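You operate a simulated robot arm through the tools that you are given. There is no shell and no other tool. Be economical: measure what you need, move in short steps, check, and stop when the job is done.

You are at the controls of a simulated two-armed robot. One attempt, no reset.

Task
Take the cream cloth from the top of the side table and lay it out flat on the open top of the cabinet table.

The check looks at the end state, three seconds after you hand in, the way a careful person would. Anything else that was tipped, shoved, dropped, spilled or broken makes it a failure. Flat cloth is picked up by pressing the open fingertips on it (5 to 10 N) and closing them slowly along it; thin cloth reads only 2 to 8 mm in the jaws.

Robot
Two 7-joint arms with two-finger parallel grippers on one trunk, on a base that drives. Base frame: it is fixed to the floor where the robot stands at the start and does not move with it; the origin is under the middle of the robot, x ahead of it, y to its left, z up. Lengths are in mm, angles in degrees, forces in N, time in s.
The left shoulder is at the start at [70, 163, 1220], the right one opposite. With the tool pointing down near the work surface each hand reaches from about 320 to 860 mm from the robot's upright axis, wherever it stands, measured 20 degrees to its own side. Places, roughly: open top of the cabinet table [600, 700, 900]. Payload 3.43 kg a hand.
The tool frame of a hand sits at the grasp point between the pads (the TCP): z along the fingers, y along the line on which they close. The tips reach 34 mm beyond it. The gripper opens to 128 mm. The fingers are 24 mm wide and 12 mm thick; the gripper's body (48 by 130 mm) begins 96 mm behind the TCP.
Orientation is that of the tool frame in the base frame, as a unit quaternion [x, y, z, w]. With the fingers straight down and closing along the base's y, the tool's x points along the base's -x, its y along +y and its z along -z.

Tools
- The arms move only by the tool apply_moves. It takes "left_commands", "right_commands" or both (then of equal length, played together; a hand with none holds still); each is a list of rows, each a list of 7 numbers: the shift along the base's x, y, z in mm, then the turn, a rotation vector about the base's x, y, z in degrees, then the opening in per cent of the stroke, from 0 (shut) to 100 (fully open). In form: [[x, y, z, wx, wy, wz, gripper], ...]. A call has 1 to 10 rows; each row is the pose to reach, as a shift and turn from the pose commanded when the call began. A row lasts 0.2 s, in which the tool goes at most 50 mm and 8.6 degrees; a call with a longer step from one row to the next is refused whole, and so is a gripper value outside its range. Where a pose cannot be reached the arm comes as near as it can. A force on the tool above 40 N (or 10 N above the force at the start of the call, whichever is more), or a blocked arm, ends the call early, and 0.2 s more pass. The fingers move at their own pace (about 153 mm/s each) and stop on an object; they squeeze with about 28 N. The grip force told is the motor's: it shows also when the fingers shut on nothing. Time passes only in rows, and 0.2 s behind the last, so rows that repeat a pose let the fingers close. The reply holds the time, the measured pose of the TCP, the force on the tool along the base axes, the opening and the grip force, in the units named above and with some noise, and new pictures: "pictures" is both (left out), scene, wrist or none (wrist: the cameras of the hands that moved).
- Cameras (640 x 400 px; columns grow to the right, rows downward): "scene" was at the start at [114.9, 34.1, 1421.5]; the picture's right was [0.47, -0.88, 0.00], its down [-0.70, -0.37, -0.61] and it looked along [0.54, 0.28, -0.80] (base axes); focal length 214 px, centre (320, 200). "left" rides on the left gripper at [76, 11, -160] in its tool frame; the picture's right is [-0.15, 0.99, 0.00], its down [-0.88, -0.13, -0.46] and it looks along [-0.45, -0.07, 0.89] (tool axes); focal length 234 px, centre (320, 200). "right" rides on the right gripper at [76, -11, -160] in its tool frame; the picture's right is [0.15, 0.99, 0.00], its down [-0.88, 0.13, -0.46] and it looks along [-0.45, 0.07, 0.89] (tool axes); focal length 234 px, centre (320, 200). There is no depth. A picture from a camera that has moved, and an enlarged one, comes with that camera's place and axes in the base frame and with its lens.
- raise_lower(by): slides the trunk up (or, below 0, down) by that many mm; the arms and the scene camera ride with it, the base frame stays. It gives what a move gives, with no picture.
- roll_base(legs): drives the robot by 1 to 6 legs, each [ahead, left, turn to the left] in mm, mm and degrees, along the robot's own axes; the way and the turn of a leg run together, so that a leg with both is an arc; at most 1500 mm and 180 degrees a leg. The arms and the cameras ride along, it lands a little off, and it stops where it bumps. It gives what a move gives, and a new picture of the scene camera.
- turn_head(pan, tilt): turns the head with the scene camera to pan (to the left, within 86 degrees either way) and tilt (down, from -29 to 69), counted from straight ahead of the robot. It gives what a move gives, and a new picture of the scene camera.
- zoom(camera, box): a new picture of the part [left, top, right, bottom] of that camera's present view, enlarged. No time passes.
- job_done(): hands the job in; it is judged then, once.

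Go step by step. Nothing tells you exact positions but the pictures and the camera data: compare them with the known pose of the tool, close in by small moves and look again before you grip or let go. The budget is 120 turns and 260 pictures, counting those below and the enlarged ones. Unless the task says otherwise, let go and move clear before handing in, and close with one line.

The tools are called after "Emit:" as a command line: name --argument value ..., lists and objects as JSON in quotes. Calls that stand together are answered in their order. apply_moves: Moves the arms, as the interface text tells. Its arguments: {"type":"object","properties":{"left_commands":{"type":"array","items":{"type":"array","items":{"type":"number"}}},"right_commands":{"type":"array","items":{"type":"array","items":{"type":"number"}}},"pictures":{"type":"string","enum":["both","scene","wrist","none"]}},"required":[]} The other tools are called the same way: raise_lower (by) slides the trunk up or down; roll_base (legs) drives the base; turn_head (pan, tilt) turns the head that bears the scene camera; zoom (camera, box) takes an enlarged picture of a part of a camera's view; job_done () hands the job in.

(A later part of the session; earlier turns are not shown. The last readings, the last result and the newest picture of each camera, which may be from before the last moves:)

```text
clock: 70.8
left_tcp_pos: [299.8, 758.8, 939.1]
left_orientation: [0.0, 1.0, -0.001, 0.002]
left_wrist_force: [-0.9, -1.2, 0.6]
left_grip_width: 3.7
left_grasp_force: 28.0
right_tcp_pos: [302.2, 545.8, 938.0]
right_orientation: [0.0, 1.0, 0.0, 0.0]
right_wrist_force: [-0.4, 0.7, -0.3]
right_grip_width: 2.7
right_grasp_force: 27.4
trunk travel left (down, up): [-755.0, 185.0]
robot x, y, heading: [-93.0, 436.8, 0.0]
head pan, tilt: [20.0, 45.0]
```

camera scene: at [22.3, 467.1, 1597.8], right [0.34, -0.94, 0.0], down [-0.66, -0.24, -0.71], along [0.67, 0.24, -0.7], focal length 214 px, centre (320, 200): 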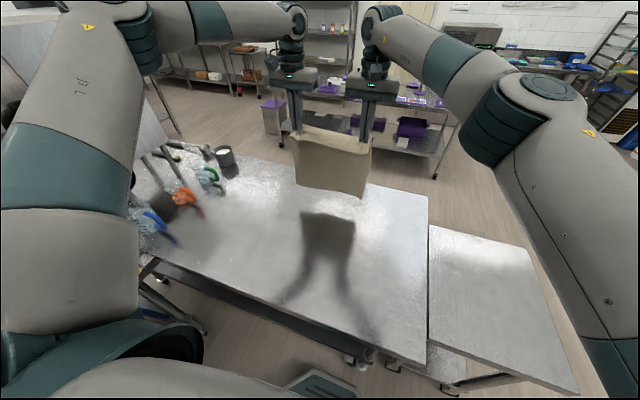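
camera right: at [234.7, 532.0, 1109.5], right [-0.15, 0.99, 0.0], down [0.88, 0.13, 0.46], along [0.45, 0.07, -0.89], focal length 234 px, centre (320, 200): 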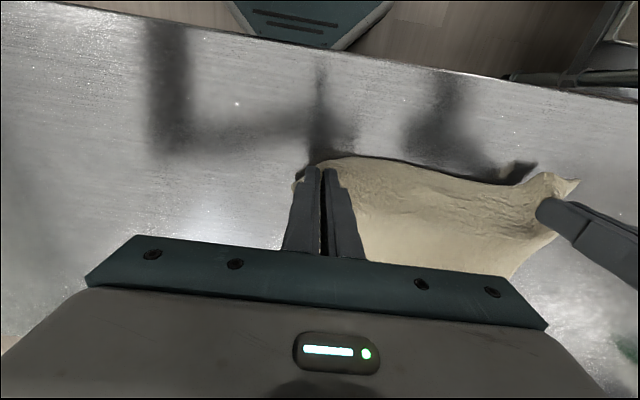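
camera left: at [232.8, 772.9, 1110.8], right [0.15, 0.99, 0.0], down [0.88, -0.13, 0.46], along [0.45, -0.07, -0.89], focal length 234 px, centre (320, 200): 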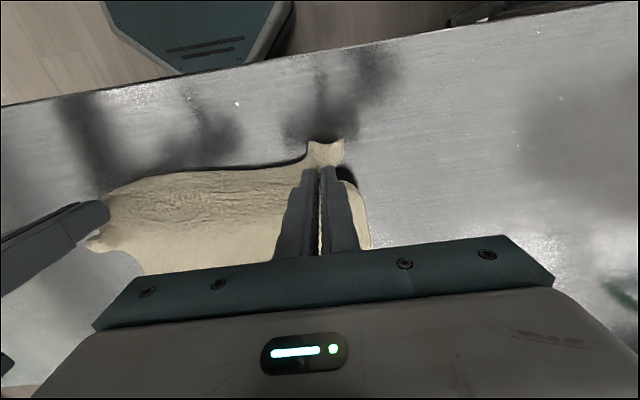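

Emit:
apply_moves --left_commands '[[0, 0, -1.5, 0, 0, 0, 0], [0, 0, -3, 0, 0, 0, 0]]' --right_commands '[[0, 0, -1.5, 0, 0, 0, 0], [0, 0, -3, 0, 0, 0, 0]]' --pictures "wrist"

```text
clock: 71.4
left_tcp_pos: [301.0, 757.9, 935.0]
left_orientation: [-0.001, 1.0, 0.0, 0.001]
left_wrist_force: [0.3, -0.3, 0.9]
left_grip_width: 3.5
left_grasp_force: 28.2
right_tcp_pos: [302.6, 547.3, 936.0]
right_orientation: [0.0, 1.0, 0.001, 0.0]
right_wrist_force: [1.2, 0.8, 0.5]
right_grip_width: 2.6
right_grasp_force: 28.3
trunk travel left (down, up): [-755.0, 185.0]
robot x, y, heading: [-92.7, 436.1, -0.1]
head pan, tilt: [20.0, 45.0]
camera right: at [226.2, 535.1, 1095.4], right [-0.15, 0.99, 0.0], down [0.88, 0.13, 0.46], along [0.45, 0.07, -0.89], focal length 234 px, centre (320, 200)
camera left: at [223.7, 768.8, 1093.8], right [0.14, 0.99, 0.0], down [0.88, -0.13, 0.46], along [0.45, -0.07, -0.89], focal length 234 px, centre (320, 200)
```

right: 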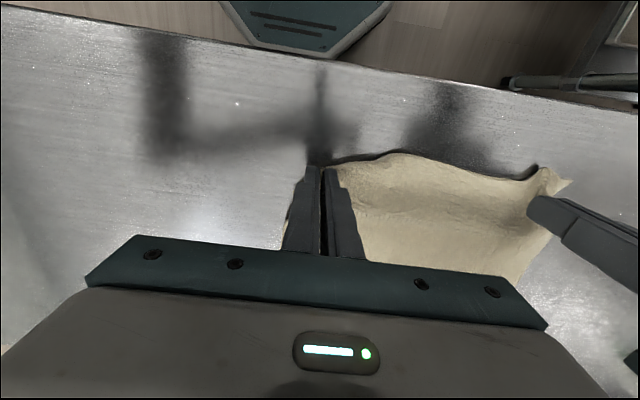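
left: 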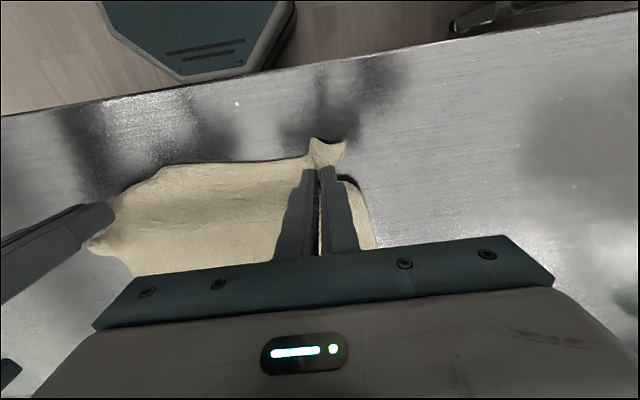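

Emit:
apply_moves --left_commands '[[0, 2, -1, 0, 0, 0, 0], [0, 4, -2, 0, 0, 0, 0]]' --right_commands '[[0, -2, -1, 0, 0, 0, 0], [0, -4, -2, 0, 0, 0, 0]]' --pictures "none"

Emit:
turn_head --pan 20 --tilt 60

Emit:
zoom --camera "scene" --box '[220, 60, 412, 180]'

```text
clock: 72.0
left_tcp_pos: [300.5, 759.6, 933.0]
left_orientation: [-0.001, 1.0, -0.002, 0.0]
left_wrist_force: [-0.7, -6.7, 0.0]
left_grip_width: 4.0
left_grasp_force: 27.8
right_tcp_pos: [302.1, 543.1, 933.8]
right_orientation: [-0.001, 1.0, 0.0, 0.0]
right_wrist_force: [-0.2, 6.6, -0.1]
right_grip_width: 2.8
right_grasp_force: 28.0
trunk travel left (down, up): [-755.0, 185.0]
robot x, y, heading: [-97.0, 436.9, -0.1]
head pan, tilt: [20.0, 45.0]
```

```text
clock: 72.8
left_tcp_pos: [299.6, 761.8, 933.4]
left_orientation: [0.0, 1.0, -0.001, 0.001]
left_wrist_force: [0.2, -7.0, 1.3]
left_grip_width: 4.1
left_grasp_force: 28.1
right_tcp_pos: [302.7, 543.3, 934.8]
right_orientation: [-0.001, 1.0, 0.0, 0.0]
right_wrist_force: [0.3, 8.4, -0.4]
right_grip_width: 2.6
right_grasp_force: 27.9
trunk travel left (down, up): [-755.0, 185.0]
robot x, y, heading: [-92.3, 440.9, 0.1]
head pan, tilt: [20.0, 60.0]
camera scene: at [16.8, 462.2, 1467.5], right [0.34, -0.94, 0.0], down [-0.81, -0.3, -0.5], along [0.47, 0.17, -0.87], focal length 214 px, centre (320, 200)
```

scene: 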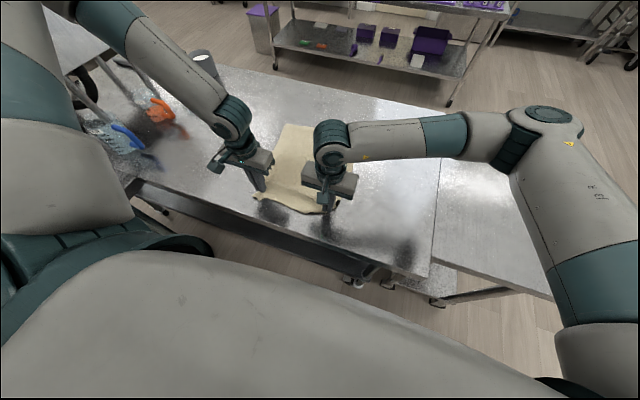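

```text
3.33 times, centred on (316, 120) of scene
camera zoom: at [16.8, 462.2, 1467.5], right [0.34, -0.94, 0.0], down [-0.81, -0.3, -0.5], along [0.47, 0.17, -0.87], focal length 715 px, centre (333, 467)
```

zoom: 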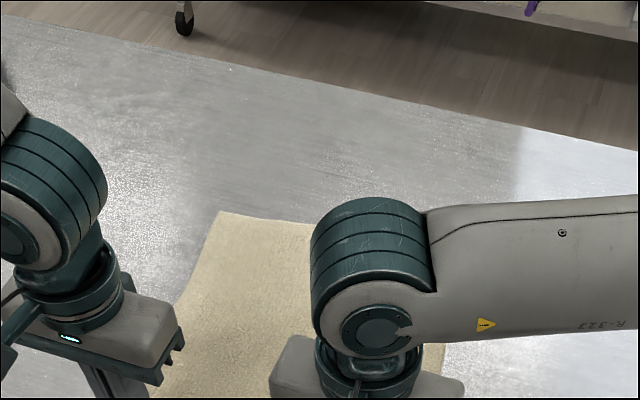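

Emit:
apply_moves --left_commands '[[0, -2, -2, 0, 0, 0, 0], [0, -2, -4, 0, 0, 0, 0]]' --right_commands '[[0, 2, -2, 0, 0, 0, 0], [0, 2, -4, 0, 0, 0, 0]]' --pictures "none"

```text
clock: 73.4
left_tcp_pos: [298.6, 760.8, 928.6]
left_orientation: [-0.001, 1.0, -0.001, 0.001]
left_wrist_force: [0.1, -3.4, -0.4]
left_grip_width: 3.8
left_grasp_force: 28.5
right_tcp_pos: [302.0, 544.3, 929.4]
right_orientation: [0.0, 1.0, 0.001, 0.0]
right_wrist_force: [0.4, 3.3, -0.4]
right_grip_width: 2.5
right_grasp_force: 27.6
trunk travel left (down, up): [-755.0, 185.0]
robot x, y, heading: [-92.1, 438.4, -0.1]
head pan, tilt: [20.0, 60.0]
```

Emit:
apply_moves --left_commands '[[0, 0, -3, 0, 0, 0, 0], [0, 0, -6, 0, 0, 0, 0]]' --right_commands '[[0, 0, -3, 0, 0, 0, 0], [0, 0, -6, 0, 0, 0, 0]]' --pictures "wrist"

```text
clock: 74.0
left_tcp_pos: [298.3, 759.3, 924.1]
left_orientation: [-0.001, 1.0, -0.001, 0.0]
left_wrist_force: [-0.8, -3.8, 1.0]
left_grip_width: 3.8
left_grasp_force: 28.1
right_tcp_pos: [302.8, 544.6, 923.7]
right_orientation: [0.0, 1.0, -0.001, 0.0]
right_wrist_force: [0.1, 4.5, 0.5]
right_grip_width: 2.4
right_grasp_force: 28.4
trunk travel left (down, up): [-755.0, 185.0]
robot x, y, heading: [-95.9, 439.8, -0.1]
head pan, tilt: [20.0, 60.0]
camera right: at [225.6, 531.9, 1084.2], right [-0.15, 0.99, 0.0], down [0.88, 0.13, 0.46], along [0.45, 0.07, -0.89], focal length 234 px, centre (320, 200)
camera left: at [222.7, 771.3, 1081.4], right [0.14, 0.99, 0.0], down [0.88, -0.13, 0.46], along [0.45, -0.07, -0.89], focal length 234 px, centre (320, 200)
```

right: 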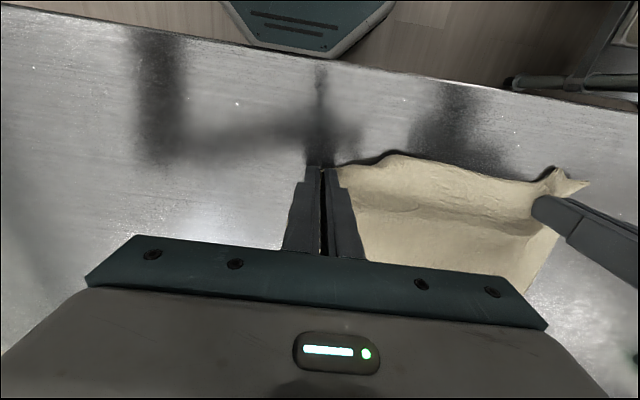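
left: 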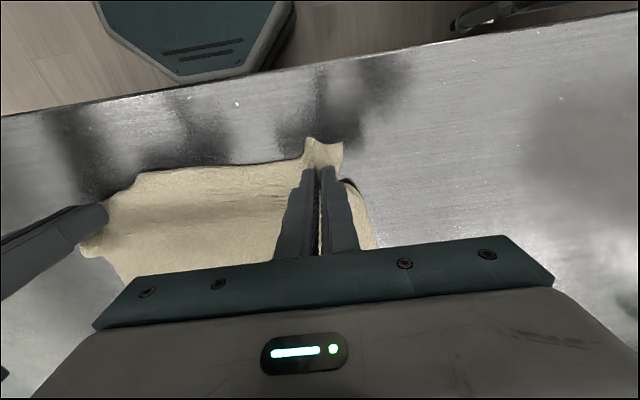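

Emit:
apply_moves --left_commands '[[-2, 0, -4, 0, 0, 0, 0], [-4, 0, -8, 0, 0, 0, 0]]' --right_commands '[[-3, 0, -4, 0, 0, 0, 0], [-6, 0, -8, 0, 0, 0, 0]]' --pictures "wrist"

```text
clock: 74.6
left_tcp_pos: [293.2, 759.6, 917.9]
left_orientation: [0.001, 1.0, 0.0, 0.003]
left_wrist_force: [3.5, -2.9, 22.2]
left_grip_width: 3.7
left_grasp_force: 28.2
right_tcp_pos: [294.3, 544.4, 919.0]
right_orientation: [0.001, 1.0, 0.003, 0.003]
right_wrist_force: [8.1, 3.9, 38.9]
right_grip_width: 2.4
right_grasp_force: 28.3
trunk travel left (down, up): [-755.0, 185.0]
robot x, y, heading: [-91.7, 442.2, -0.1]
head pan, tilt: [20.0, 60.0]
camera right: at [217.6, 531.2, 1078.5], right [-0.15, 0.99, 0.01], down [0.88, 0.13, 0.46], along [0.46, 0.07, -0.89], focal length 234 px, centre (320, 200)
camera left: at [216.3, 769.6, 1076.2], right [0.15, 0.99, 0.0], down [0.88, -0.13, 0.46], along [0.46, -0.07, -0.89], focal length 234 px, centre (320, 200)
```

right: 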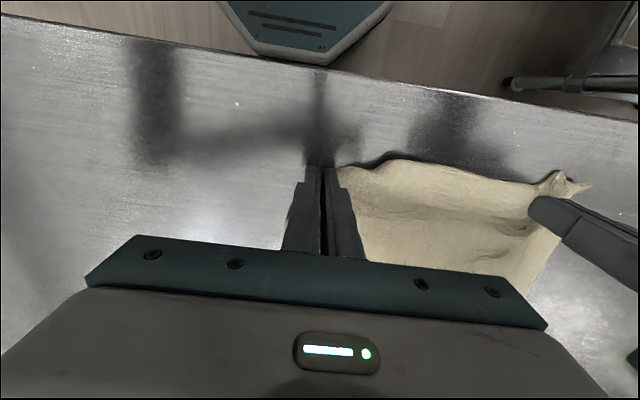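
left: 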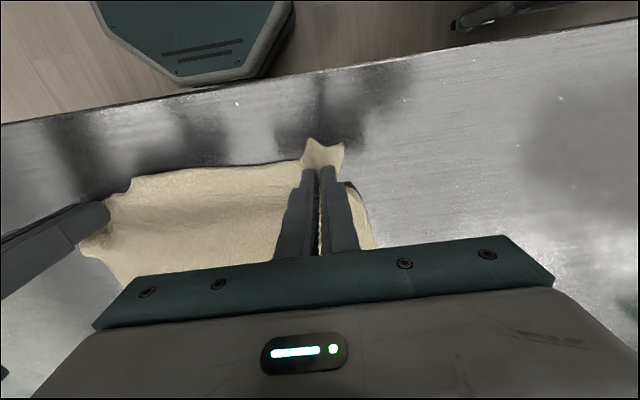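

Touched: the cabinet top is at about z≈884. I'll ease up 3 mm and pull back slowly about 20 mm to take out the slack.

Emit:
apply_moves --left_commands '[[0, 0, 3, 0, 0, 0, 0], [-5, 1, 4, 0, 0, 0, 0], [-10, 2, 4, 0, 0, 0, 0], [-15, 2, 4, 0, 0, 0, 0], [-20, 2, 4, 0, 0, 0, 0]]' --right_commands '[[0, 0, 4, 0, 0, 0, 0], [-5, 0, 5, 0, 0, 0, 0], [-10, 0, 5, 0, 0, 0, 0], [-15, 0, 5, 0, 0, 0, 0], [-20, 0, 5, 0, 0, 0, 0]]' --pictures "wrist"

Emit:
zoom --camera "scene" --box '[220, 100, 412, 220]'

```text
clock: 75.8
left_tcp_pos: [273.8, 761.7, 918.9]
left_orientation: [0.0, 1.0, 0.0, 0.0]
left_wrist_force: [1.4, -6.6, 6.6]
left_grip_width: 4.1
left_grasp_force: 28.2
right_tcp_pos: [276.3, 542.8, 920.8]
right_orientation: [-0.001, 1.0, 0.001, 0.0]
right_wrist_force: [1.3, 6.9, 9.5]
right_grip_width: 2.6
right_grasp_force: 27.4
trunk travel left (down, up): [-755.0, 185.0]
robot x, y, heading: [-95.5, 439.2, 0.1]
head pan, tilt: [20.0, 60.0]
camera right: at [199.7, 530.8, 1080.6], right [-0.15, 0.99, 0.0], down [0.88, 0.13, 0.46], along [0.45, 0.07, -0.89], focal length 234 px, centre (320, 200)
camera left: at [197.8, 772.0, 1077.5], right [0.15, 0.99, 0.0], down [0.88, -0.13, 0.46], along [0.45, -0.07, -0.89], focal length 234 px, centre (320, 200)
```

right: 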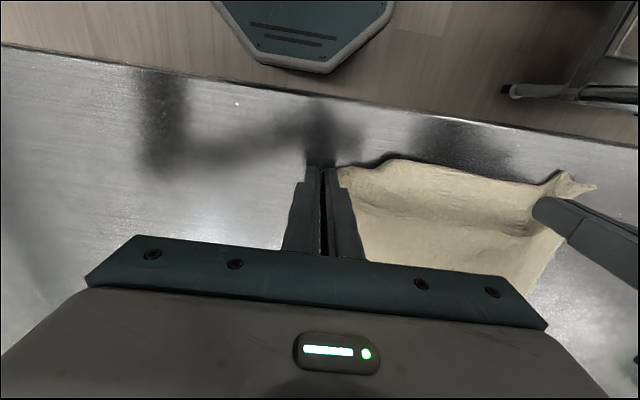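
left: 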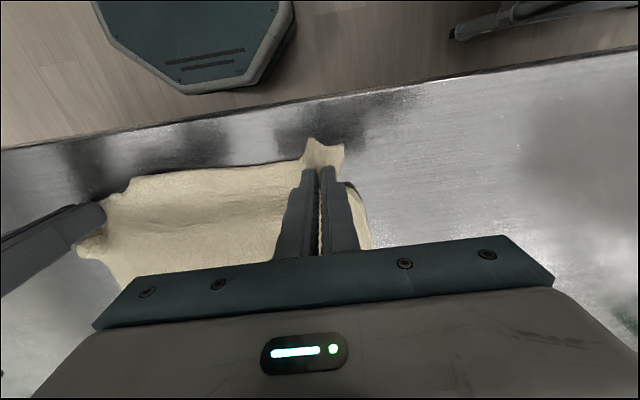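

```text
3.33 times, centred on (316, 160) of scene
camera zoom: at [15.8, 461.8, 1467.5], right [0.34, -0.94, 0.0], down [-0.81, -0.3, -0.5], along [0.47, 0.17, -0.87], focal length 715 px, centre (333, 333)
```

zoom: 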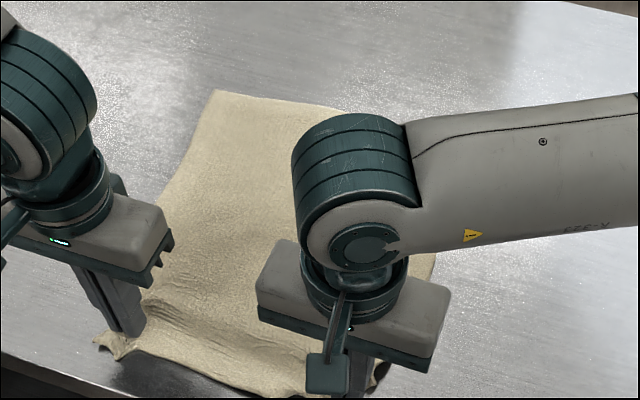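

Near edge at x≈250 with about 35 mm margin, far edge ≈590. With the tips lightly on the surface I'll open slowly, which should spread the gathers flat again.

Emit:
apply_moves --left_commands '[[0, 0, 0, 0, 0, 0, 4], [0, 0, 0, 0, 0, 0, 8], [0, 0, 0, 0, 0, 0, 12], [0, 0, 0, 0, 0, 0, 16], [0, 0, 0, 0, 0, 0, 20], [0, 0, 0, 0, 0, 0, 24], [0, 0, 0, 0, 0, 0, 28], [0, 0, 0, 0, 0, 0, 32]]' --right_commands '[[0, 0, 0, 0, 0, 0, 4], [0, 0, 0, 0, 0, 0, 8], [0, 0, 0, 0, 0, 0, 12], [0, 0, 0, 0, 0, 0, 16], [0, 0, 0, 0, 0, 0, 20], [0, 0, 0, 0, 0, 0, 24], [0, 0, 0, 0, 0, 0, 28], [0, 0, 0, 0, 0, 0, 32]]' --pictures "wrist"

```text
clock: 77.6
left_tcp_pos: [274.0, 763.1, 918.9]
left_orientation: [-0.001, 1.0, -0.001, 0.001]
left_wrist_force: [-0.4, 0.5, 4.6]
left_grip_width: 39.7
left_grasp_force: 0.0
right_tcp_pos: [276.9, 543.1, 922.1]
right_orientation: [0.0, 1.0, 0.0, 0.0]
right_wrist_force: [-0.8, -0.5, 6.4]
right_grip_width: 40.5
right_grasp_force: 0.0
trunk travel left (down, up): [-755.0, 185.0]
robot x, y, heading: [-95.0, 440.3, -0.2]
head pan, tilt: [20.0, 60.0]
camera right: at [200.0, 530.8, 1081.0], right [-0.15, 0.99, 0.0], down [0.88, 0.13, 0.46], along [0.45, 0.07, -0.89], focal length 234 px, centre (320, 200)
camera left: at [198.2, 772.1, 1077.6], right [0.14, 0.99, 0.0], down [0.88, -0.13, 0.46], along [0.45, -0.07, -0.89], focal length 234 px, centre (320, 200)
```

right: 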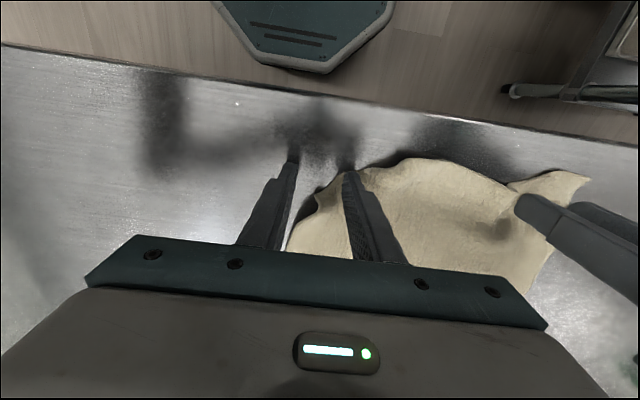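
left: 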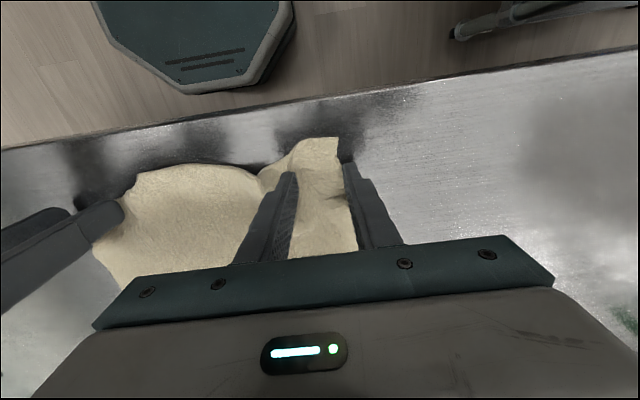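

Emit:
apply_moves --left_commands '[[0, 0, 20, 0, 0, 0, 32], [-5, 25, 50, 0, 0, 0, 32], [-10, 60, 85, 0, 0, 0, 32], [-10, 95, 110, 0, 0, 0, 32], [-10, 130, 140, 0, 0, 0, 32]]' --right_commands '[[0, 0, 20, 0, 0, 0, 32], [-5, -25, 50, 0, 0, 0, 32], [-10, -60, 85, 0, 0, 0, 32], [-10, -95, 110, 0, 0, 0, 32], [-10, -130, 140, 0, 0, 0, 32]]' --pictures "both"

Emit:
zoom --camera "scene" --box '[220, 100, 412, 220]'

```text
clock: 78.8
left_tcp_pos: [263.4, 889.3, 1061.6]
left_orientation: [0.0, 1.0, 0.0, 0.001]
left_wrist_force: [-0.9, -0.6, 0.3]
left_grip_width: 41.1
left_grasp_force: 0.0
right_tcp_pos: [268.0, 412.8, 1057.5]
right_orientation: [0.0, 1.0, 0.001, 0.002]
right_wrist_force: [0.0, -0.2, 0.3]
right_grip_width: 41.0
right_grasp_force: 0.0
trunk travel left (down, up): [-755.0, 185.0]
robot x, y, heading: [-95.7, 439.6, 0.1]
head pan, tilt: [20.0, 60.0]
camera scene: at [14.0, 461.1, 1467.7], right [0.34, -0.94, 0.0], down [-0.81, -0.3, -0.5], along [0.47, 0.17, -0.87], focal length 214 px, centre (320, 200)
camera right: at [190.9, 401.2, 1218.2], right [-0.15, 0.99, 0.0], down [0.88, 0.13, 0.46], along [0.45, 0.07, -0.89], focal length 234 px, centre (320, 200)
camera left: at [187.2, 900.9, 1220.7], right [0.15, 0.99, 0.0], down [0.88, -0.13, 0.46], along [0.45, -0.07, -0.89], focal length 234 px, centre (320, 200)
```

scene: 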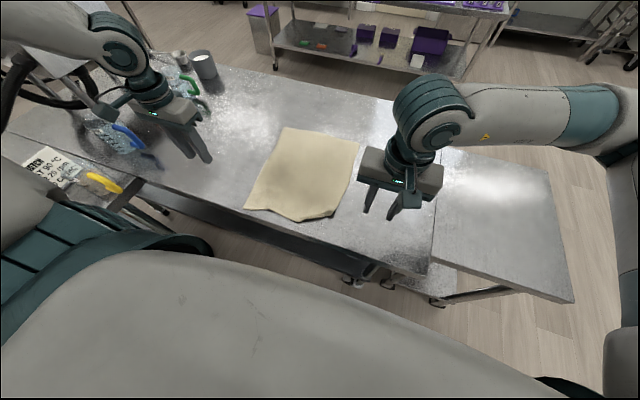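
right: 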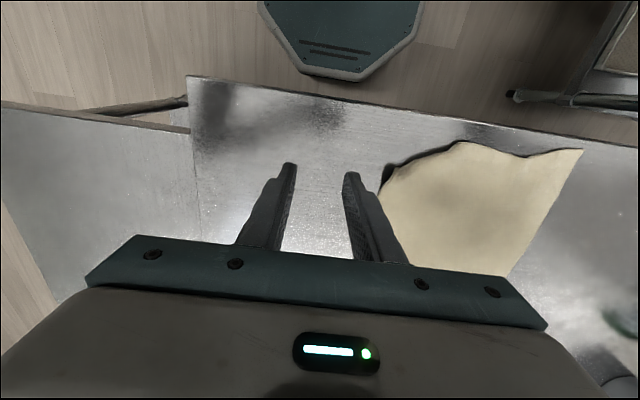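
left: 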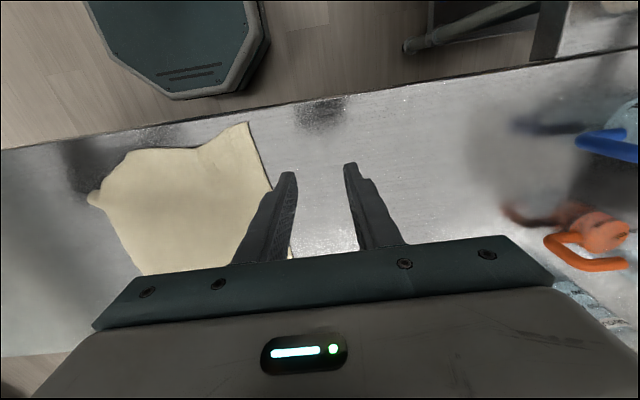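

```text
3.33 times, centred on (316, 160) of scene
camera zoom: at [14.0, 461.1, 1467.7], right [0.34, -0.94, 0.0], down [-0.81, -0.3, -0.5], along [0.47, 0.17, -0.87], focal length 715 px, centre (333, 333)
```

zoom: 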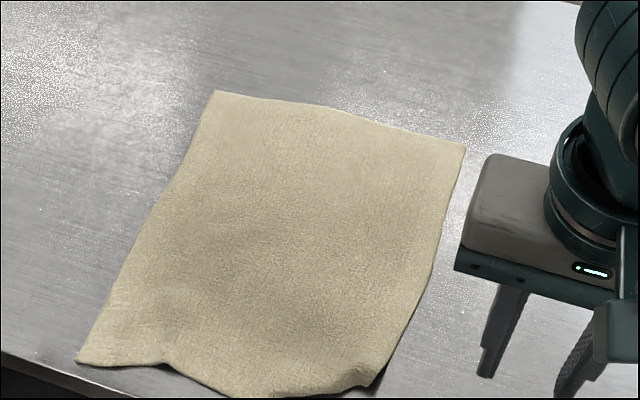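

The cloth lies flat on the top except for the near-right corner, which looks tucked under. I'll take a closer look.

Emit:
zoom --camera "scene" --box '[230, 170, 358, 250]'

Emit:
zoom --camera "right" --box '[360, 120, 616, 280]'

```text
5.00 times, centred on (294, 210) of scene
camera zoom: at [14.0, 461.1, 1467.7], right [0.34, -0.94, 0.0], down [-0.81, -0.3, -0.5], along [0.47, 0.17, -0.87], focal length 1072 px, centre (450, 150)
```

zoom: 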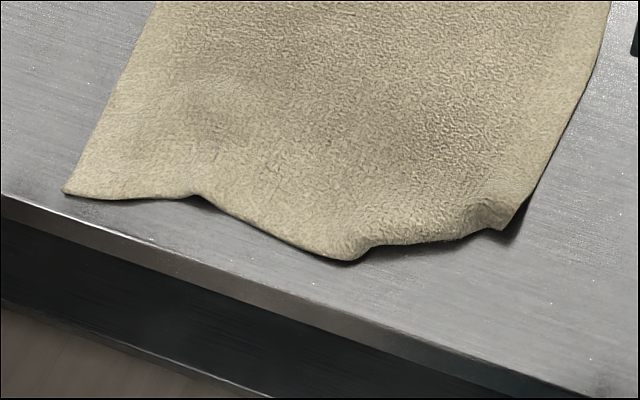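

```text
2.50 times, centred on (488, 200) of right
camera zoom: at [190.9, 401.2, 1218.2], right [-0.15, 0.99, 0.0], down [0.88, 0.13, 0.46], along [0.45, 0.07, -0.89], focal length 585 px, centre (-100, 200)
```

zoom: 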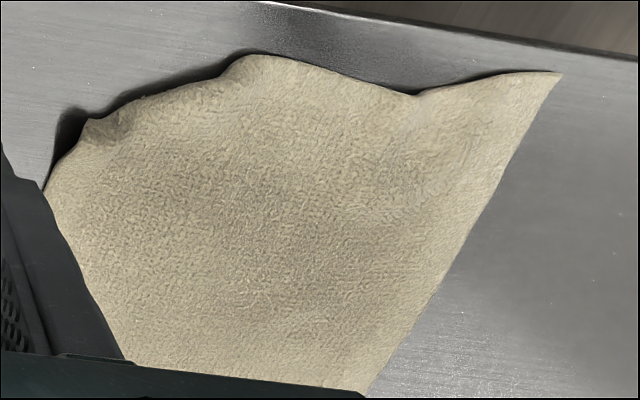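

The near-right corner (~50 mm) is folded under, along a line from about (236, 606) to (287, 525). I'll bring the right hand above it, turned so the jaws close along that fold line.

Emit:
apply_moves --right_commands '[[0, 35, 0, 0, 0, 8, 31], [2, 70, 0, 0, 0, 16, 31], [4, 105, -15, 0, 0, 24, 31], [6, 135, -50, 0, 0, 32, 31], [7, 160, -90, 0, 0, 32, 31]]' --pictures "both"

Emit:
zoom --camera "scene" --box '[230, 150, 390, 250]'

```text
clock: 80.0
left_tcp_pos: [266.0, 892.3, 1059.9]
left_orientation: [-0.001, 1.0, -0.002, 0.001]
left_wrist_force: [0.9, -0.1, -0.3]
left_grip_width: 40.9
left_grasp_force: 0.1
right_tcp_pos: [272.1, 577.8, 971.1]
right_orientation: [-0.276, 0.961, -0.001, 0.0]
right_wrist_force: [-0.5, -0.3, -1.1]
right_grip_width: 39.8
right_grasp_force: 0.1
trunk travel left (down, up): [-755.0, 185.0]
robot x, y, heading: [-96.8, 437.8, -0.1]
head pan, tilt: [20.0, 60.0]
camera scene: at [16.7, 462.9, 1467.5], right [0.34, -0.94, 0.0], down [-0.81, -0.3, -0.5], along [0.47, 0.17, -0.87], focal length 214 px, centre (320, 200)
camera right: at [212.7, 527.1, 1130.8], right [-0.65, 0.76, 0.0], down [0.68, 0.58, 0.46], along [0.35, 0.3, -0.89], focal length 234 px, centre (320, 200)
```

scene: 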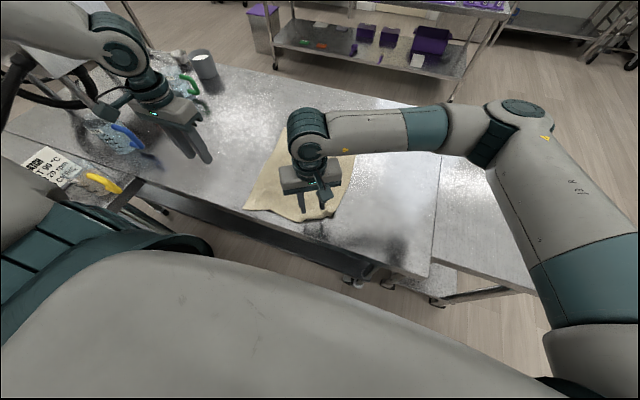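
right: 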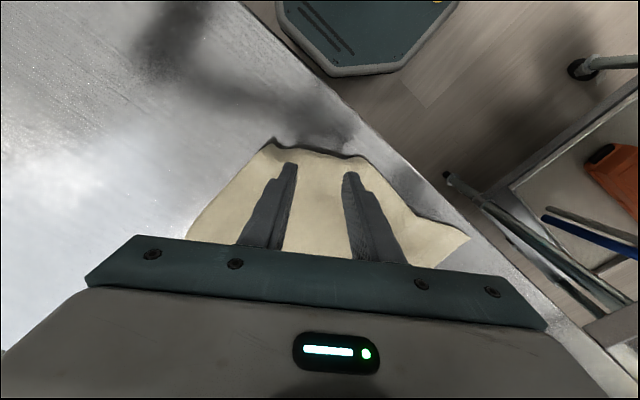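

```text
4.00 times, centred on (310, 200) of scene
camera zoom: at [16.7, 462.9, 1467.5], right [0.34, -0.94, 0.0], down [-0.81, -0.3, -0.5], along [0.47, 0.17, -0.87], focal length 858 px, centre (360, 200)
```

zoom: 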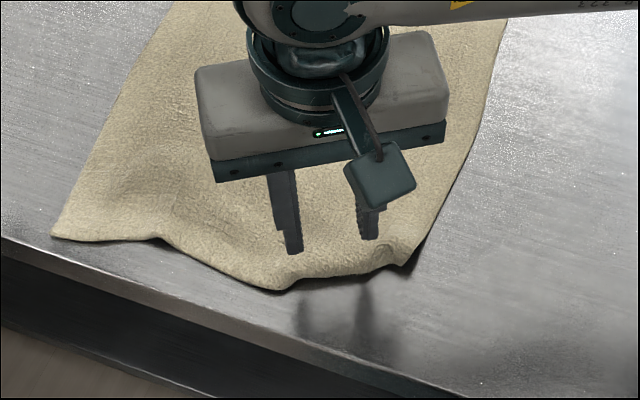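

Alignment is good. Lowering to press on the fold.

Emit:
apply_moves --right_commands '[[0, 0, -25, 0, 0, 0, 31], [0, 0, -42, 0, 0, 0, 31], [0, 0, -47, 0, 0, 0, 31], [0, 0, -49, 0, 0, 0, 31]]' --pictures "wrist"

```text
clock: 81.0
left_tcp_pos: [264.2, 891.3, 1060.6]
left_orientation: [-0.001, 1.0, -0.001, 0.002]
left_wrist_force: [-0.4, 0.1, -0.6]
left_grip_width: 41.0
left_grasp_force: 0.0
right_tcp_pos: [272.0, 574.3, 921.9]
right_orientation: [-0.278, 0.961, 0.0, 0.0]
right_wrist_force: [0.1, -0.9, 5.5]
right_grip_width: 39.8
right_grasp_force: 0.5
trunk travel left (down, up): [-755.0, 185.0]
robot x, y, heading: [-95.2, 440.1, -0.2]
head pan, tilt: [20.0, 60.0]
camera right: at [213.2, 524.3, 1081.5], right [-0.65, 0.76, 0.0], down [0.68, 0.58, 0.46], along [0.35, 0.3, -0.89], focal length 234 px, centre (320, 200)
```

right: 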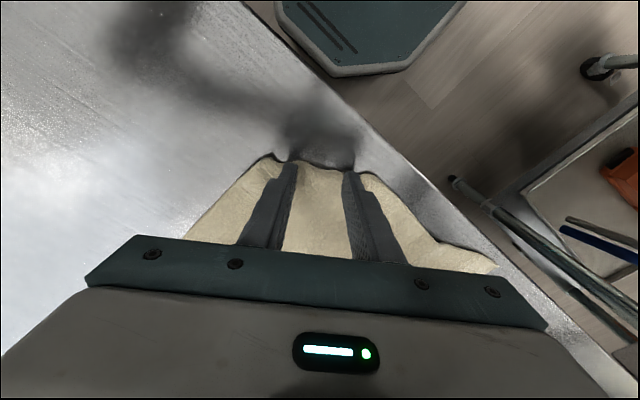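

Emit:
apply_moves --right_commands '[[0, 0, 8, 0, 0, 0, 31], [9, 6, 8, 0, 0, 0, 31], [9, 6, 0, 0, 0, 0, 31], [9, 6, -1.5, 0, 0, 0, 31], [9, 6, -1.5, 0, 0, 0, 31]]' --pictures "none"

Emit:
apply_moves --right_commands '[[0, 0, 0, 0, 0, 0, 28], [0, 0, 0, 0, 0, 0, 25], [0, 0, 0, 0, 0, 0, 22], [0, 0, 0, 0, 0, 0, 19], [0, 0, 0, 0, 0, 0, 16], [0, 0, 0, 0, 0, 0, 13], [0, 0, 0, 0, 0, 0, 10], [0, 0, 0, 0, 0, 0, 6], [0, 0, 0, 0, 0, 0, 0], [0, 0, 0, 0, 0, 0, 0]]' --pictures "wrist"

```text
clock: 82.2
left_tcp_pos: [265.0, 891.6, 1061.4]
left_orientation: [-0.001, 1.0, -0.001, 0.001]
left_wrist_force: [0.5, -0.2, 0.8]
left_grip_width: 40.8
left_grasp_force: 0.2
right_tcp_pos: [282.5, 579.4, 921.1]
right_orientation: [-0.276, 0.961, -0.001, 0.001]
right_wrist_force: [0.1, -1.0, 5.5]
right_grip_width: 39.5
right_grasp_force: 0.0
trunk travel left (down, up): [-755.0, 185.0]
robot x, y, heading: [-95.2, 439.1, -0.1]
head pan, tilt: [20.0, 60.0]
```

```text
clock: 84.4
left_tcp_pos: [265.5, 891.2, 1061.0]
left_orientation: [0.0, 1.0, 0.0, 0.001]
left_wrist_force: [0.1, -0.2, -0.2]
left_grip_width: 41.2
left_grasp_force: 0.1
right_tcp_pos: [282.2, 580.5, 921.1]
right_orientation: [-0.276, 0.961, 0.0, 0.001]
right_wrist_force: [-0.3, -0.8, 4.3]
right_grip_width: 0.2
right_grasp_force: 28.1
trunk travel left (down, up): [-755.0, 185.0]
robot x, y, heading: [-95.8, 439.7, -0.1]
head pan, tilt: [20.0, 60.0]
camera right: at [223.2, 528.9, 1080.9], right [-0.65, 0.76, 0.0], down [0.68, 0.58, 0.46], along [0.35, 0.3, -0.89], focal length 234 px, centre (320, 200)
```

right: 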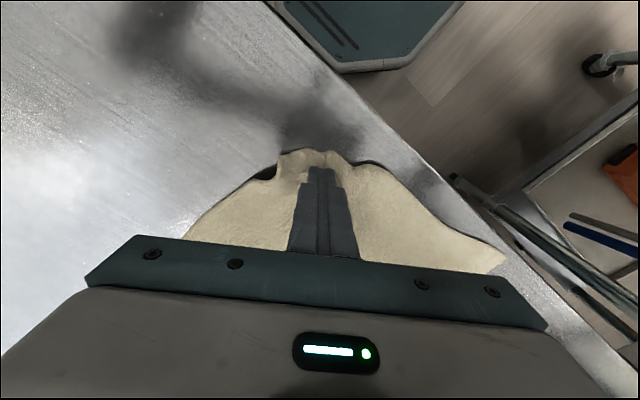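

The jaws slipped over it (0.2 mm). I'll re-open and press harder.

Emit:
apply_moves --right_commands '[[0, 0, 8, 0, 0, 0, 10], [0, 0, 10, 0, 0, 0, 31], [0, 0, 10, 0, 0, 0, 33], [0, 0, 1, 0, 0, 0, 33], [0, 0, -3, 0, 0, 0, 33], [0, 0, -3, 0, 0, 0, 33]]' --pictures "wrist"

```text
clock: 85.8
left_tcp_pos: [264.6, 890.4, 1062.3]
left_orientation: [-0.001, 1.0, -0.001, 0.001]
left_wrist_force: [0.8, -0.6, 1.4]
left_grip_width: 41.0
left_grasp_force: 0.2
right_tcp_pos: [282.5, 579.5, 919.4]
right_orientation: [-0.276, 0.961, 0.0, 0.001]
right_wrist_force: [4.4, -0.3, 28.7]
right_grip_width: 42.1
right_grasp_force: 0.0
trunk travel left (down, up): [-755.0, 185.0]
robot x, y, heading: [-94.9, 439.5, -0.0]
head pan, tilt: [20.0, 60.0]
camera right: at [222.1, 529.0, 1078.8], right [-0.65, 0.76, 0.0], down [0.68, 0.58, 0.46], along [0.35, 0.3, -0.89], focal length 234 px, centre (320, 200)
```

right: 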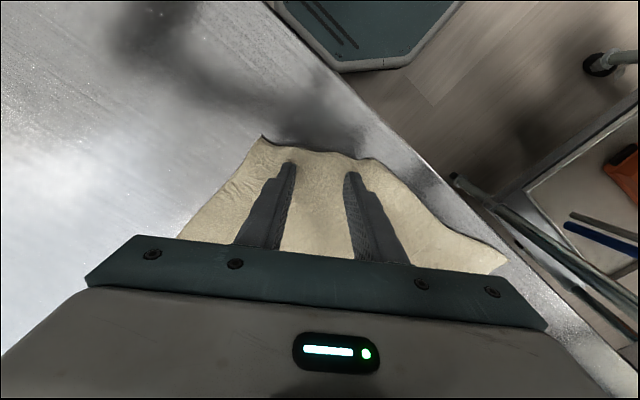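

Now close slowly while pressing with slightly less force.

Emit:
apply_moves --right_commands '[[0, 0, 1, 0, 0, 0, 30], [0, 0, 1, 0, 0, 0, 27], [0, 0, 1, 0, 0, 0, 24], [0, 0, 1, 0, 0, 0, 21], [0, 0, 1, 0, 0, 0, 18], [0, 0, 1, 0, 0, 0, 14], [0, 0, 1, 0, 0, 0, 10], [0, 0, 1, 0, 0, 0, 6], [0, 0, 1, 0, 0, 0, 0], [0, 0, 1, 0, 0, 0, 0]]' --pictures "wrist"

```text
clock: 88.0
left_tcp_pos: [264.7, 889.6, 1062.5]
left_orientation: [-0.001, 1.0, 0.0, 0.002]
left_wrist_force: [-1.0, 1.2, -0.7]
left_grip_width: 40.8
left_grasp_force: 0.1
right_tcp_pos: [281.7, 579.1, 918.3]
right_orientation: [-0.276, 0.961, 0.0, 0.001]
right_wrist_force: [4.7, -2.8, 34.5]
right_grip_width: 0.2
right_grasp_force: 28.1
trunk travel left (down, up): [-755.0, 185.0]
robot x, y, heading: [-97.4, 439.6, -0.0]
head pan, tilt: [20.0, 60.0]
camera right: at [221.7, 528.3, 1078.8], right [-0.65, 0.76, 0.0], down [0.68, 0.58, 0.46], along [0.35, 0.3, -0.89], focal length 234 px, centre (320, 200)
```

right: 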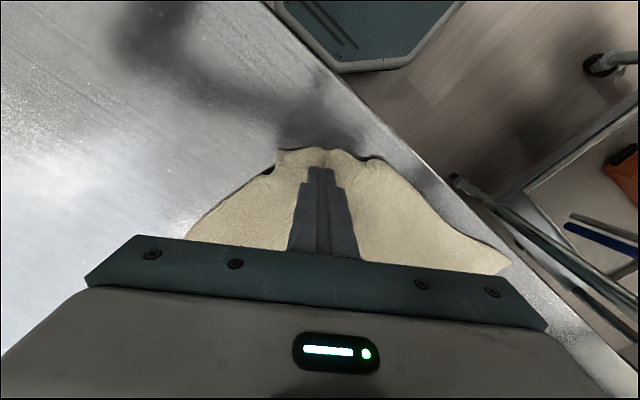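

Slipped again on the doubled layer. I'll lift and look before choosing a different pinch.

Emit:
apply_moves --right_commands '[[0, 0, 15, 0, 0, 0, 0], [0, 0, 30, 0, 0, -8, 10], [0, -35, 55, 0, 0, -16, 31], [0, -80, 65, 0, 0, -24, 31], [0, -125, 65, 0, 0, -32, 31]]' --pictures "wrist"

Emit:
zoom --camera "scene" --box '[230, 130, 390, 230]'

```text
clock: 89.2
left_tcp_pos: [265.6, 889.8, 1061.7]
left_orientation: [-0.001, 1.0, 0.0, 0.001]
left_wrist_force: [-0.4, 0.0, -0.6]
left_grip_width: 40.8
left_grasp_force: 0.2
right_tcp_pos: [283.2, 450.7, 984.0]
right_orientation: [0.001, 1.0, 0.001, 0.0]
right_wrist_force: [0.1, -0.2, 0.0]
right_grip_width: 39.4
right_grasp_force: 0.1
trunk travel left (down, up): [-755.0, 185.0]
robot x, y, heading: [-97.4, 438.7, 0.3]
head pan, tilt: [20.0, 60.0]
camera right: at [206.5, 438.8, 1144.1], right [-0.15, 0.99, 0.0], down [0.88, 0.13, 0.46], along [0.45, 0.07, -0.89], focal length 234 px, centre (320, 200)
```

right: 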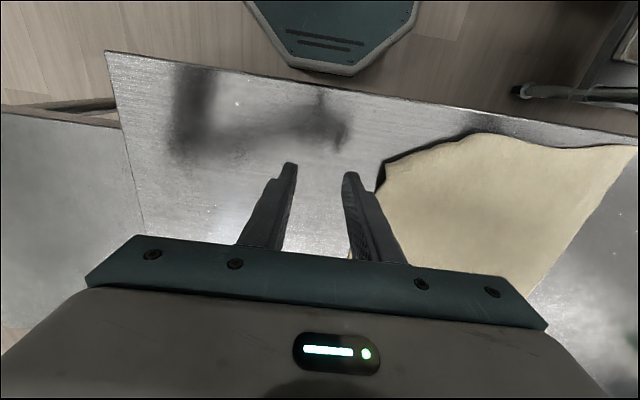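

```text
4.00 times, centred on (310, 180) of scene
camera zoom: at [16.4, 459.7, 1467.6], right [0.34, -0.94, 0.0], down [-0.81, -0.3, -0.5], along [0.47, 0.17, -0.87], focal length 858 px, centre (360, 280)
```

zoom: 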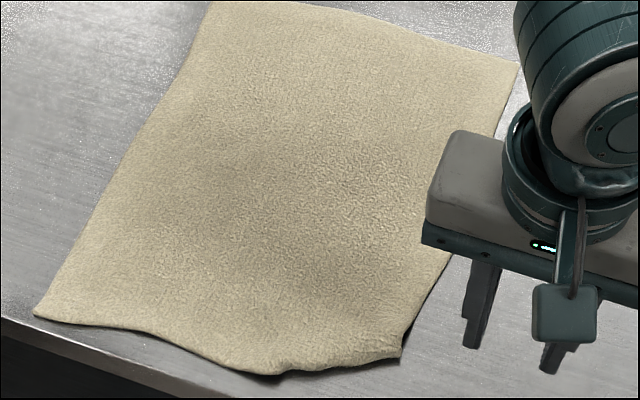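

The fold's right end at about (282, 522) is slightly raised. I'll straddle the cloth's right edge there, one finger on bare metal and one on the cloth, and pinch the edge.

Emit:
apply_moves --right_commands '[[3, 27, 0, 0, 0, 0, 45], [7, 54, -10, 0, 0, 0, 45], [11, 80, -30, 0, 0, 0, 45], [11, 80, -55, 0, 0, 0, 45], [11, 80, -60, 0, 0, 0, 45]]' --pictures "wrist"

```text
clock: 90.4
left_tcp_pos: [266.8, 891.5, 1059.7]
left_orientation: [-0.001, 1.0, -0.001, 0.001]
left_wrist_force: [-0.1, 0.5, -0.1]
left_grip_width: 41.3
left_grasp_force: 0.0
right_tcp_pos: [294.2, 534.0, 924.1]
right_orientation: [0.0, 1.0, 0.001, 0.0]
right_wrist_force: [-0.7, -0.9, 0.1]
right_grip_width: 57.6
right_grasp_force: 0.0
trunk travel left (down, up): [-755.0, 185.0]
robot x, y, heading: [-92.9, 436.1, 0.1]
head pan, tilt: [20.0, 60.0]
camera right: at [217.1, 522.6, 1083.9], right [-0.15, 0.99, 0.0], down [0.88, 0.13, 0.46], along [0.45, 0.07, -0.89], focal length 234 px, centre (320, 200)
```

right: 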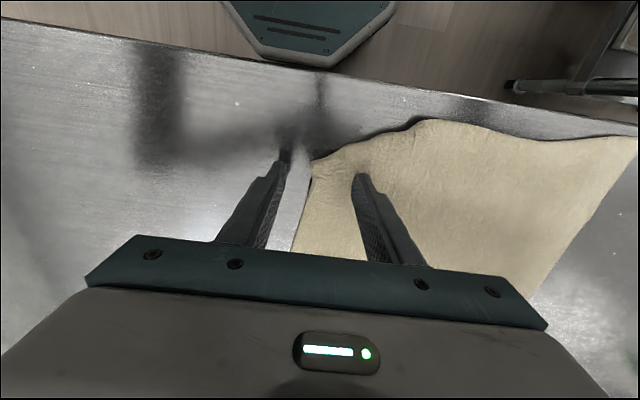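

Emit:
apply_moves --right_commands '[[0, 0, -3, 0, 0, 0, 45], [0, 0, -4.5, 0, 0, 0, 42], [0, 0, -4.5, 0, 0, 0, 37], [0, 0, -4.5, 0, 0, 0, 32], [0, 0, -4.5, 0, 0, 0, 27], [0, 0, -4.5, 0, 0, 0, 22], [0, 0, -4.5, 0, 0, 0, 16], [0, 0, -4.5, 0, 0, 0, 10], [0, 0, -4.5, 0, 0, 0, 4], [0, 0, -4.5, 0, 0, 0, 0]]' --pictures "wrist"

```text
clock: 92.6
left_tcp_pos: [264.3, 890.3, 1059.9]
left_orientation: [-0.001, 1.0, -0.001, 0.001]
left_wrist_force: [-0.6, 0.0, -0.1]
left_grip_width: 40.9
left_grasp_force: 0.1
right_tcp_pos: [293.1, 535.2, 919.6]
right_orientation: [0.0, 1.0, 0.001, 0.0]
right_wrist_force: [0.5, 1.2, 7.4]
right_grip_width: 12.0
right_grasp_force: 28.0
trunk travel left (down, up): [-755.0, 185.0]
robot x, y, heading: [-96.1, 439.0, 0.1]
head pan, tilt: [20.0, 60.0]
camera right: at [217.0, 523.4, 1079.7], right [-0.15, 0.99, 0.0], down [0.88, 0.13, 0.46], along [0.45, 0.07, -0.89], focal length 234 px, centre (320, 200)
```

right: 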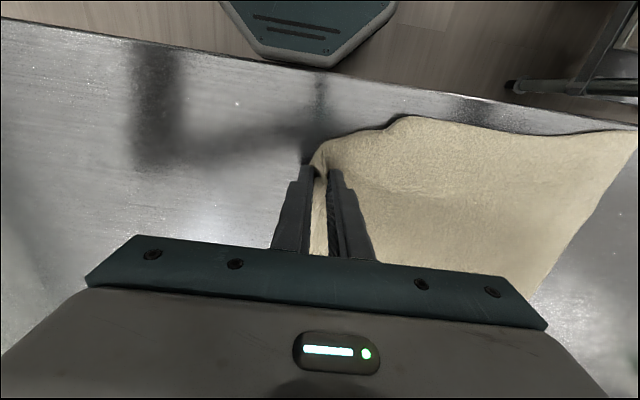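

Firm grip (12 mm of folded cloth). I'll lift to let the tucked corner free.

Emit:
apply_moves --right_commands '[[4, 3, 20, 0, 0, 0, 0], [10, 5, 45, 0, 0, 0, 0], [16, 8, 70, 0, 0, 0, 0], [22, 10, 95, 0, 0, 0, 0], [30, 12, 120, 0, 0, 0, 0]]' --pictures "wrist"

Emit:
zoom --camera "scene" --box '[230, 110, 390, 210]'

```text
clock: 93.8
left_tcp_pos: [264.8, 890.6, 1060.3]
left_orientation: [-0.001, 1.0, 0.0, 0.001]
left_wrist_force: [0.6, -0.7, 0.5]
left_grip_width: 40.9
left_grasp_force: 0.0
right_tcp_pos: [322.2, 547.0, 1038.9]
right_orientation: [-0.001, 1.0, 0.0, 0.0]
right_wrist_force: [0.6, -0.5, -0.4]
right_grip_width: 11.6
right_grasp_force: 28.3
trunk travel left (down, up): [-755.0, 185.0]
robot x, y, heading: [-96.0, 439.4, -0.1]
head pan, tilt: [20.0, 60.0]
camera right: at [245.8, 534.8, 1199.2], right [-0.15, 0.99, 0.0], down [0.88, 0.13, 0.46], along [0.45, 0.07, -0.89], focal length 234 px, centre (320, 200)
```

right: 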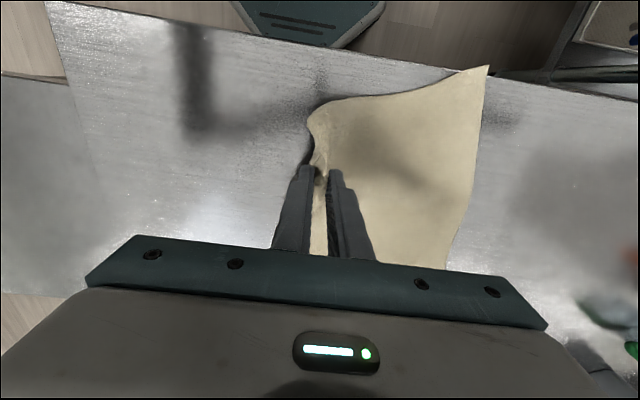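

```text
4.00 times, centred on (310, 160) of scene
camera zoom: at [16.4, 462.2, 1467.5], right [0.34, -0.94, 0.0], down [-0.81, -0.3, -0.5], along [0.47, 0.17, -0.87], focal length 858 px, centre (360, 360)
```

zoom: 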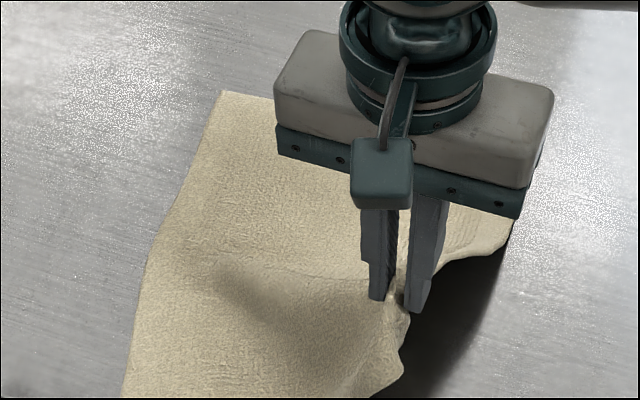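

Emit:
zoom --camera "scene" --box '[250, 160, 378, 240]'

Emit:
zoom --camera "left" --box '[0, 0, 640, 400]'

```text
5.00 times, centred on (314, 200) of scene
camera zoom: at [16.4, 462.2, 1467.5], right [0.34, -0.94, 0.0], down [-0.81, -0.3, -0.5], along [0.47, 0.17, -0.87], focal length 1072 px, centre (350, 200)
```

zoom: 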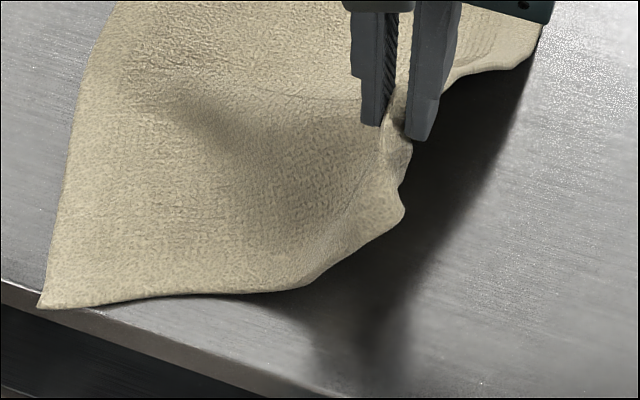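

```text
1.00 times, centred on (320, 200) of left
camera zoom: at [189.3, 901.5, 1219.6], right [0.14, 0.99, 0.0], down [0.88, -0.13, 0.46], along [0.45, -0.07, -0.89], focal length 234 px, centre (320, 200)
```

zoom: 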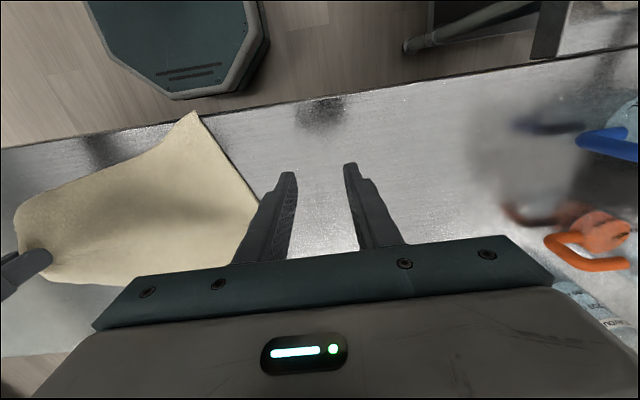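

The corner now hangs free below the grip. I'll set it down with a slight forward motion so the corner trails outward toward the front.

Emit:
apply_moves --right_commands '[[-20, -6, -5, 0, 0, 0, 0], [-40, -12, -25, 0, 0, 0, 0], [-42, -14, -45, 0, 0, 0, 0], [-36, -14, -65, 0, 0, 0, 0], [-28, -14, -82, 0, 0, 0, 0], [-20, -14, -98, 0, 0, 0, 0], [-14, -14, -110, 0, 0, 0, 0], [-12, -14, -115, 0, 0, 0, 0]]' --pictures "wrist"

Emit:
zoom --camera "scene" --box '[230, 140, 390, 240]'

```text
clock: 95.6
left_tcp_pos: [264.9, 889.7, 1061.5]
left_orientation: [-0.001, 1.0, 0.0, 0.002]
left_wrist_force: [0.9, -0.4, 0.2]
left_grip_width: 41.1
left_grasp_force: 0.2
right_tcp_pos: [312.2, 535.1, 923.9]
right_orientation: [-0.001, 1.0, 0.0, 0.0]
right_wrist_force: [-0.5, 0.5, 4.9]
right_grip_width: 11.5
right_grasp_force: 28.0
trunk travel left (down, up): [-755.0, 185.0]
robot x, y, heading: [-95.5, 444.1, -0.2]
head pan, tilt: [20.0, 60.0]
camera right: at [236.6, 522.9, 1083.6], right [-0.15, 0.99, 0.0], down [0.88, 0.13, 0.46], along [0.45, 0.07, -0.89], focal length 234 px, centre (320, 200)
```

right: 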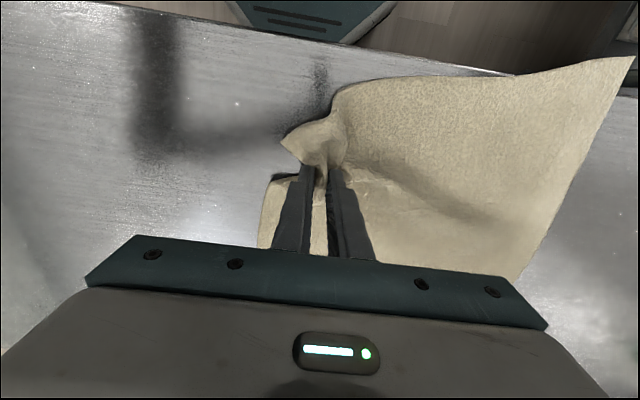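

```text
4.00 times, centred on (310, 190) of scene
camera zoom: at [16.0, 462.1, 1467.7], right [0.34, -0.94, 0.0], down [-0.81, -0.3, -0.5], along [0.47, 0.17, -0.87], focal length 858 px, centre (360, 240)
```

zoom: 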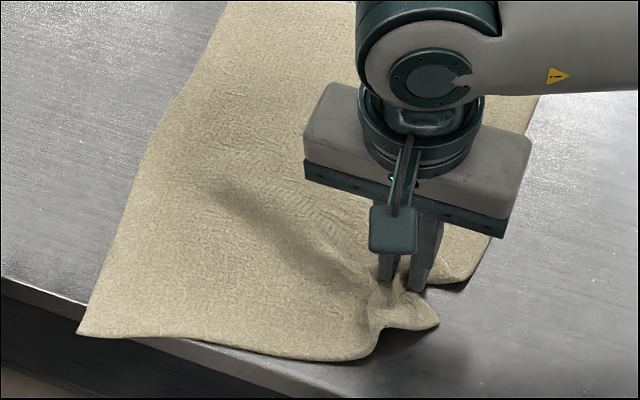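

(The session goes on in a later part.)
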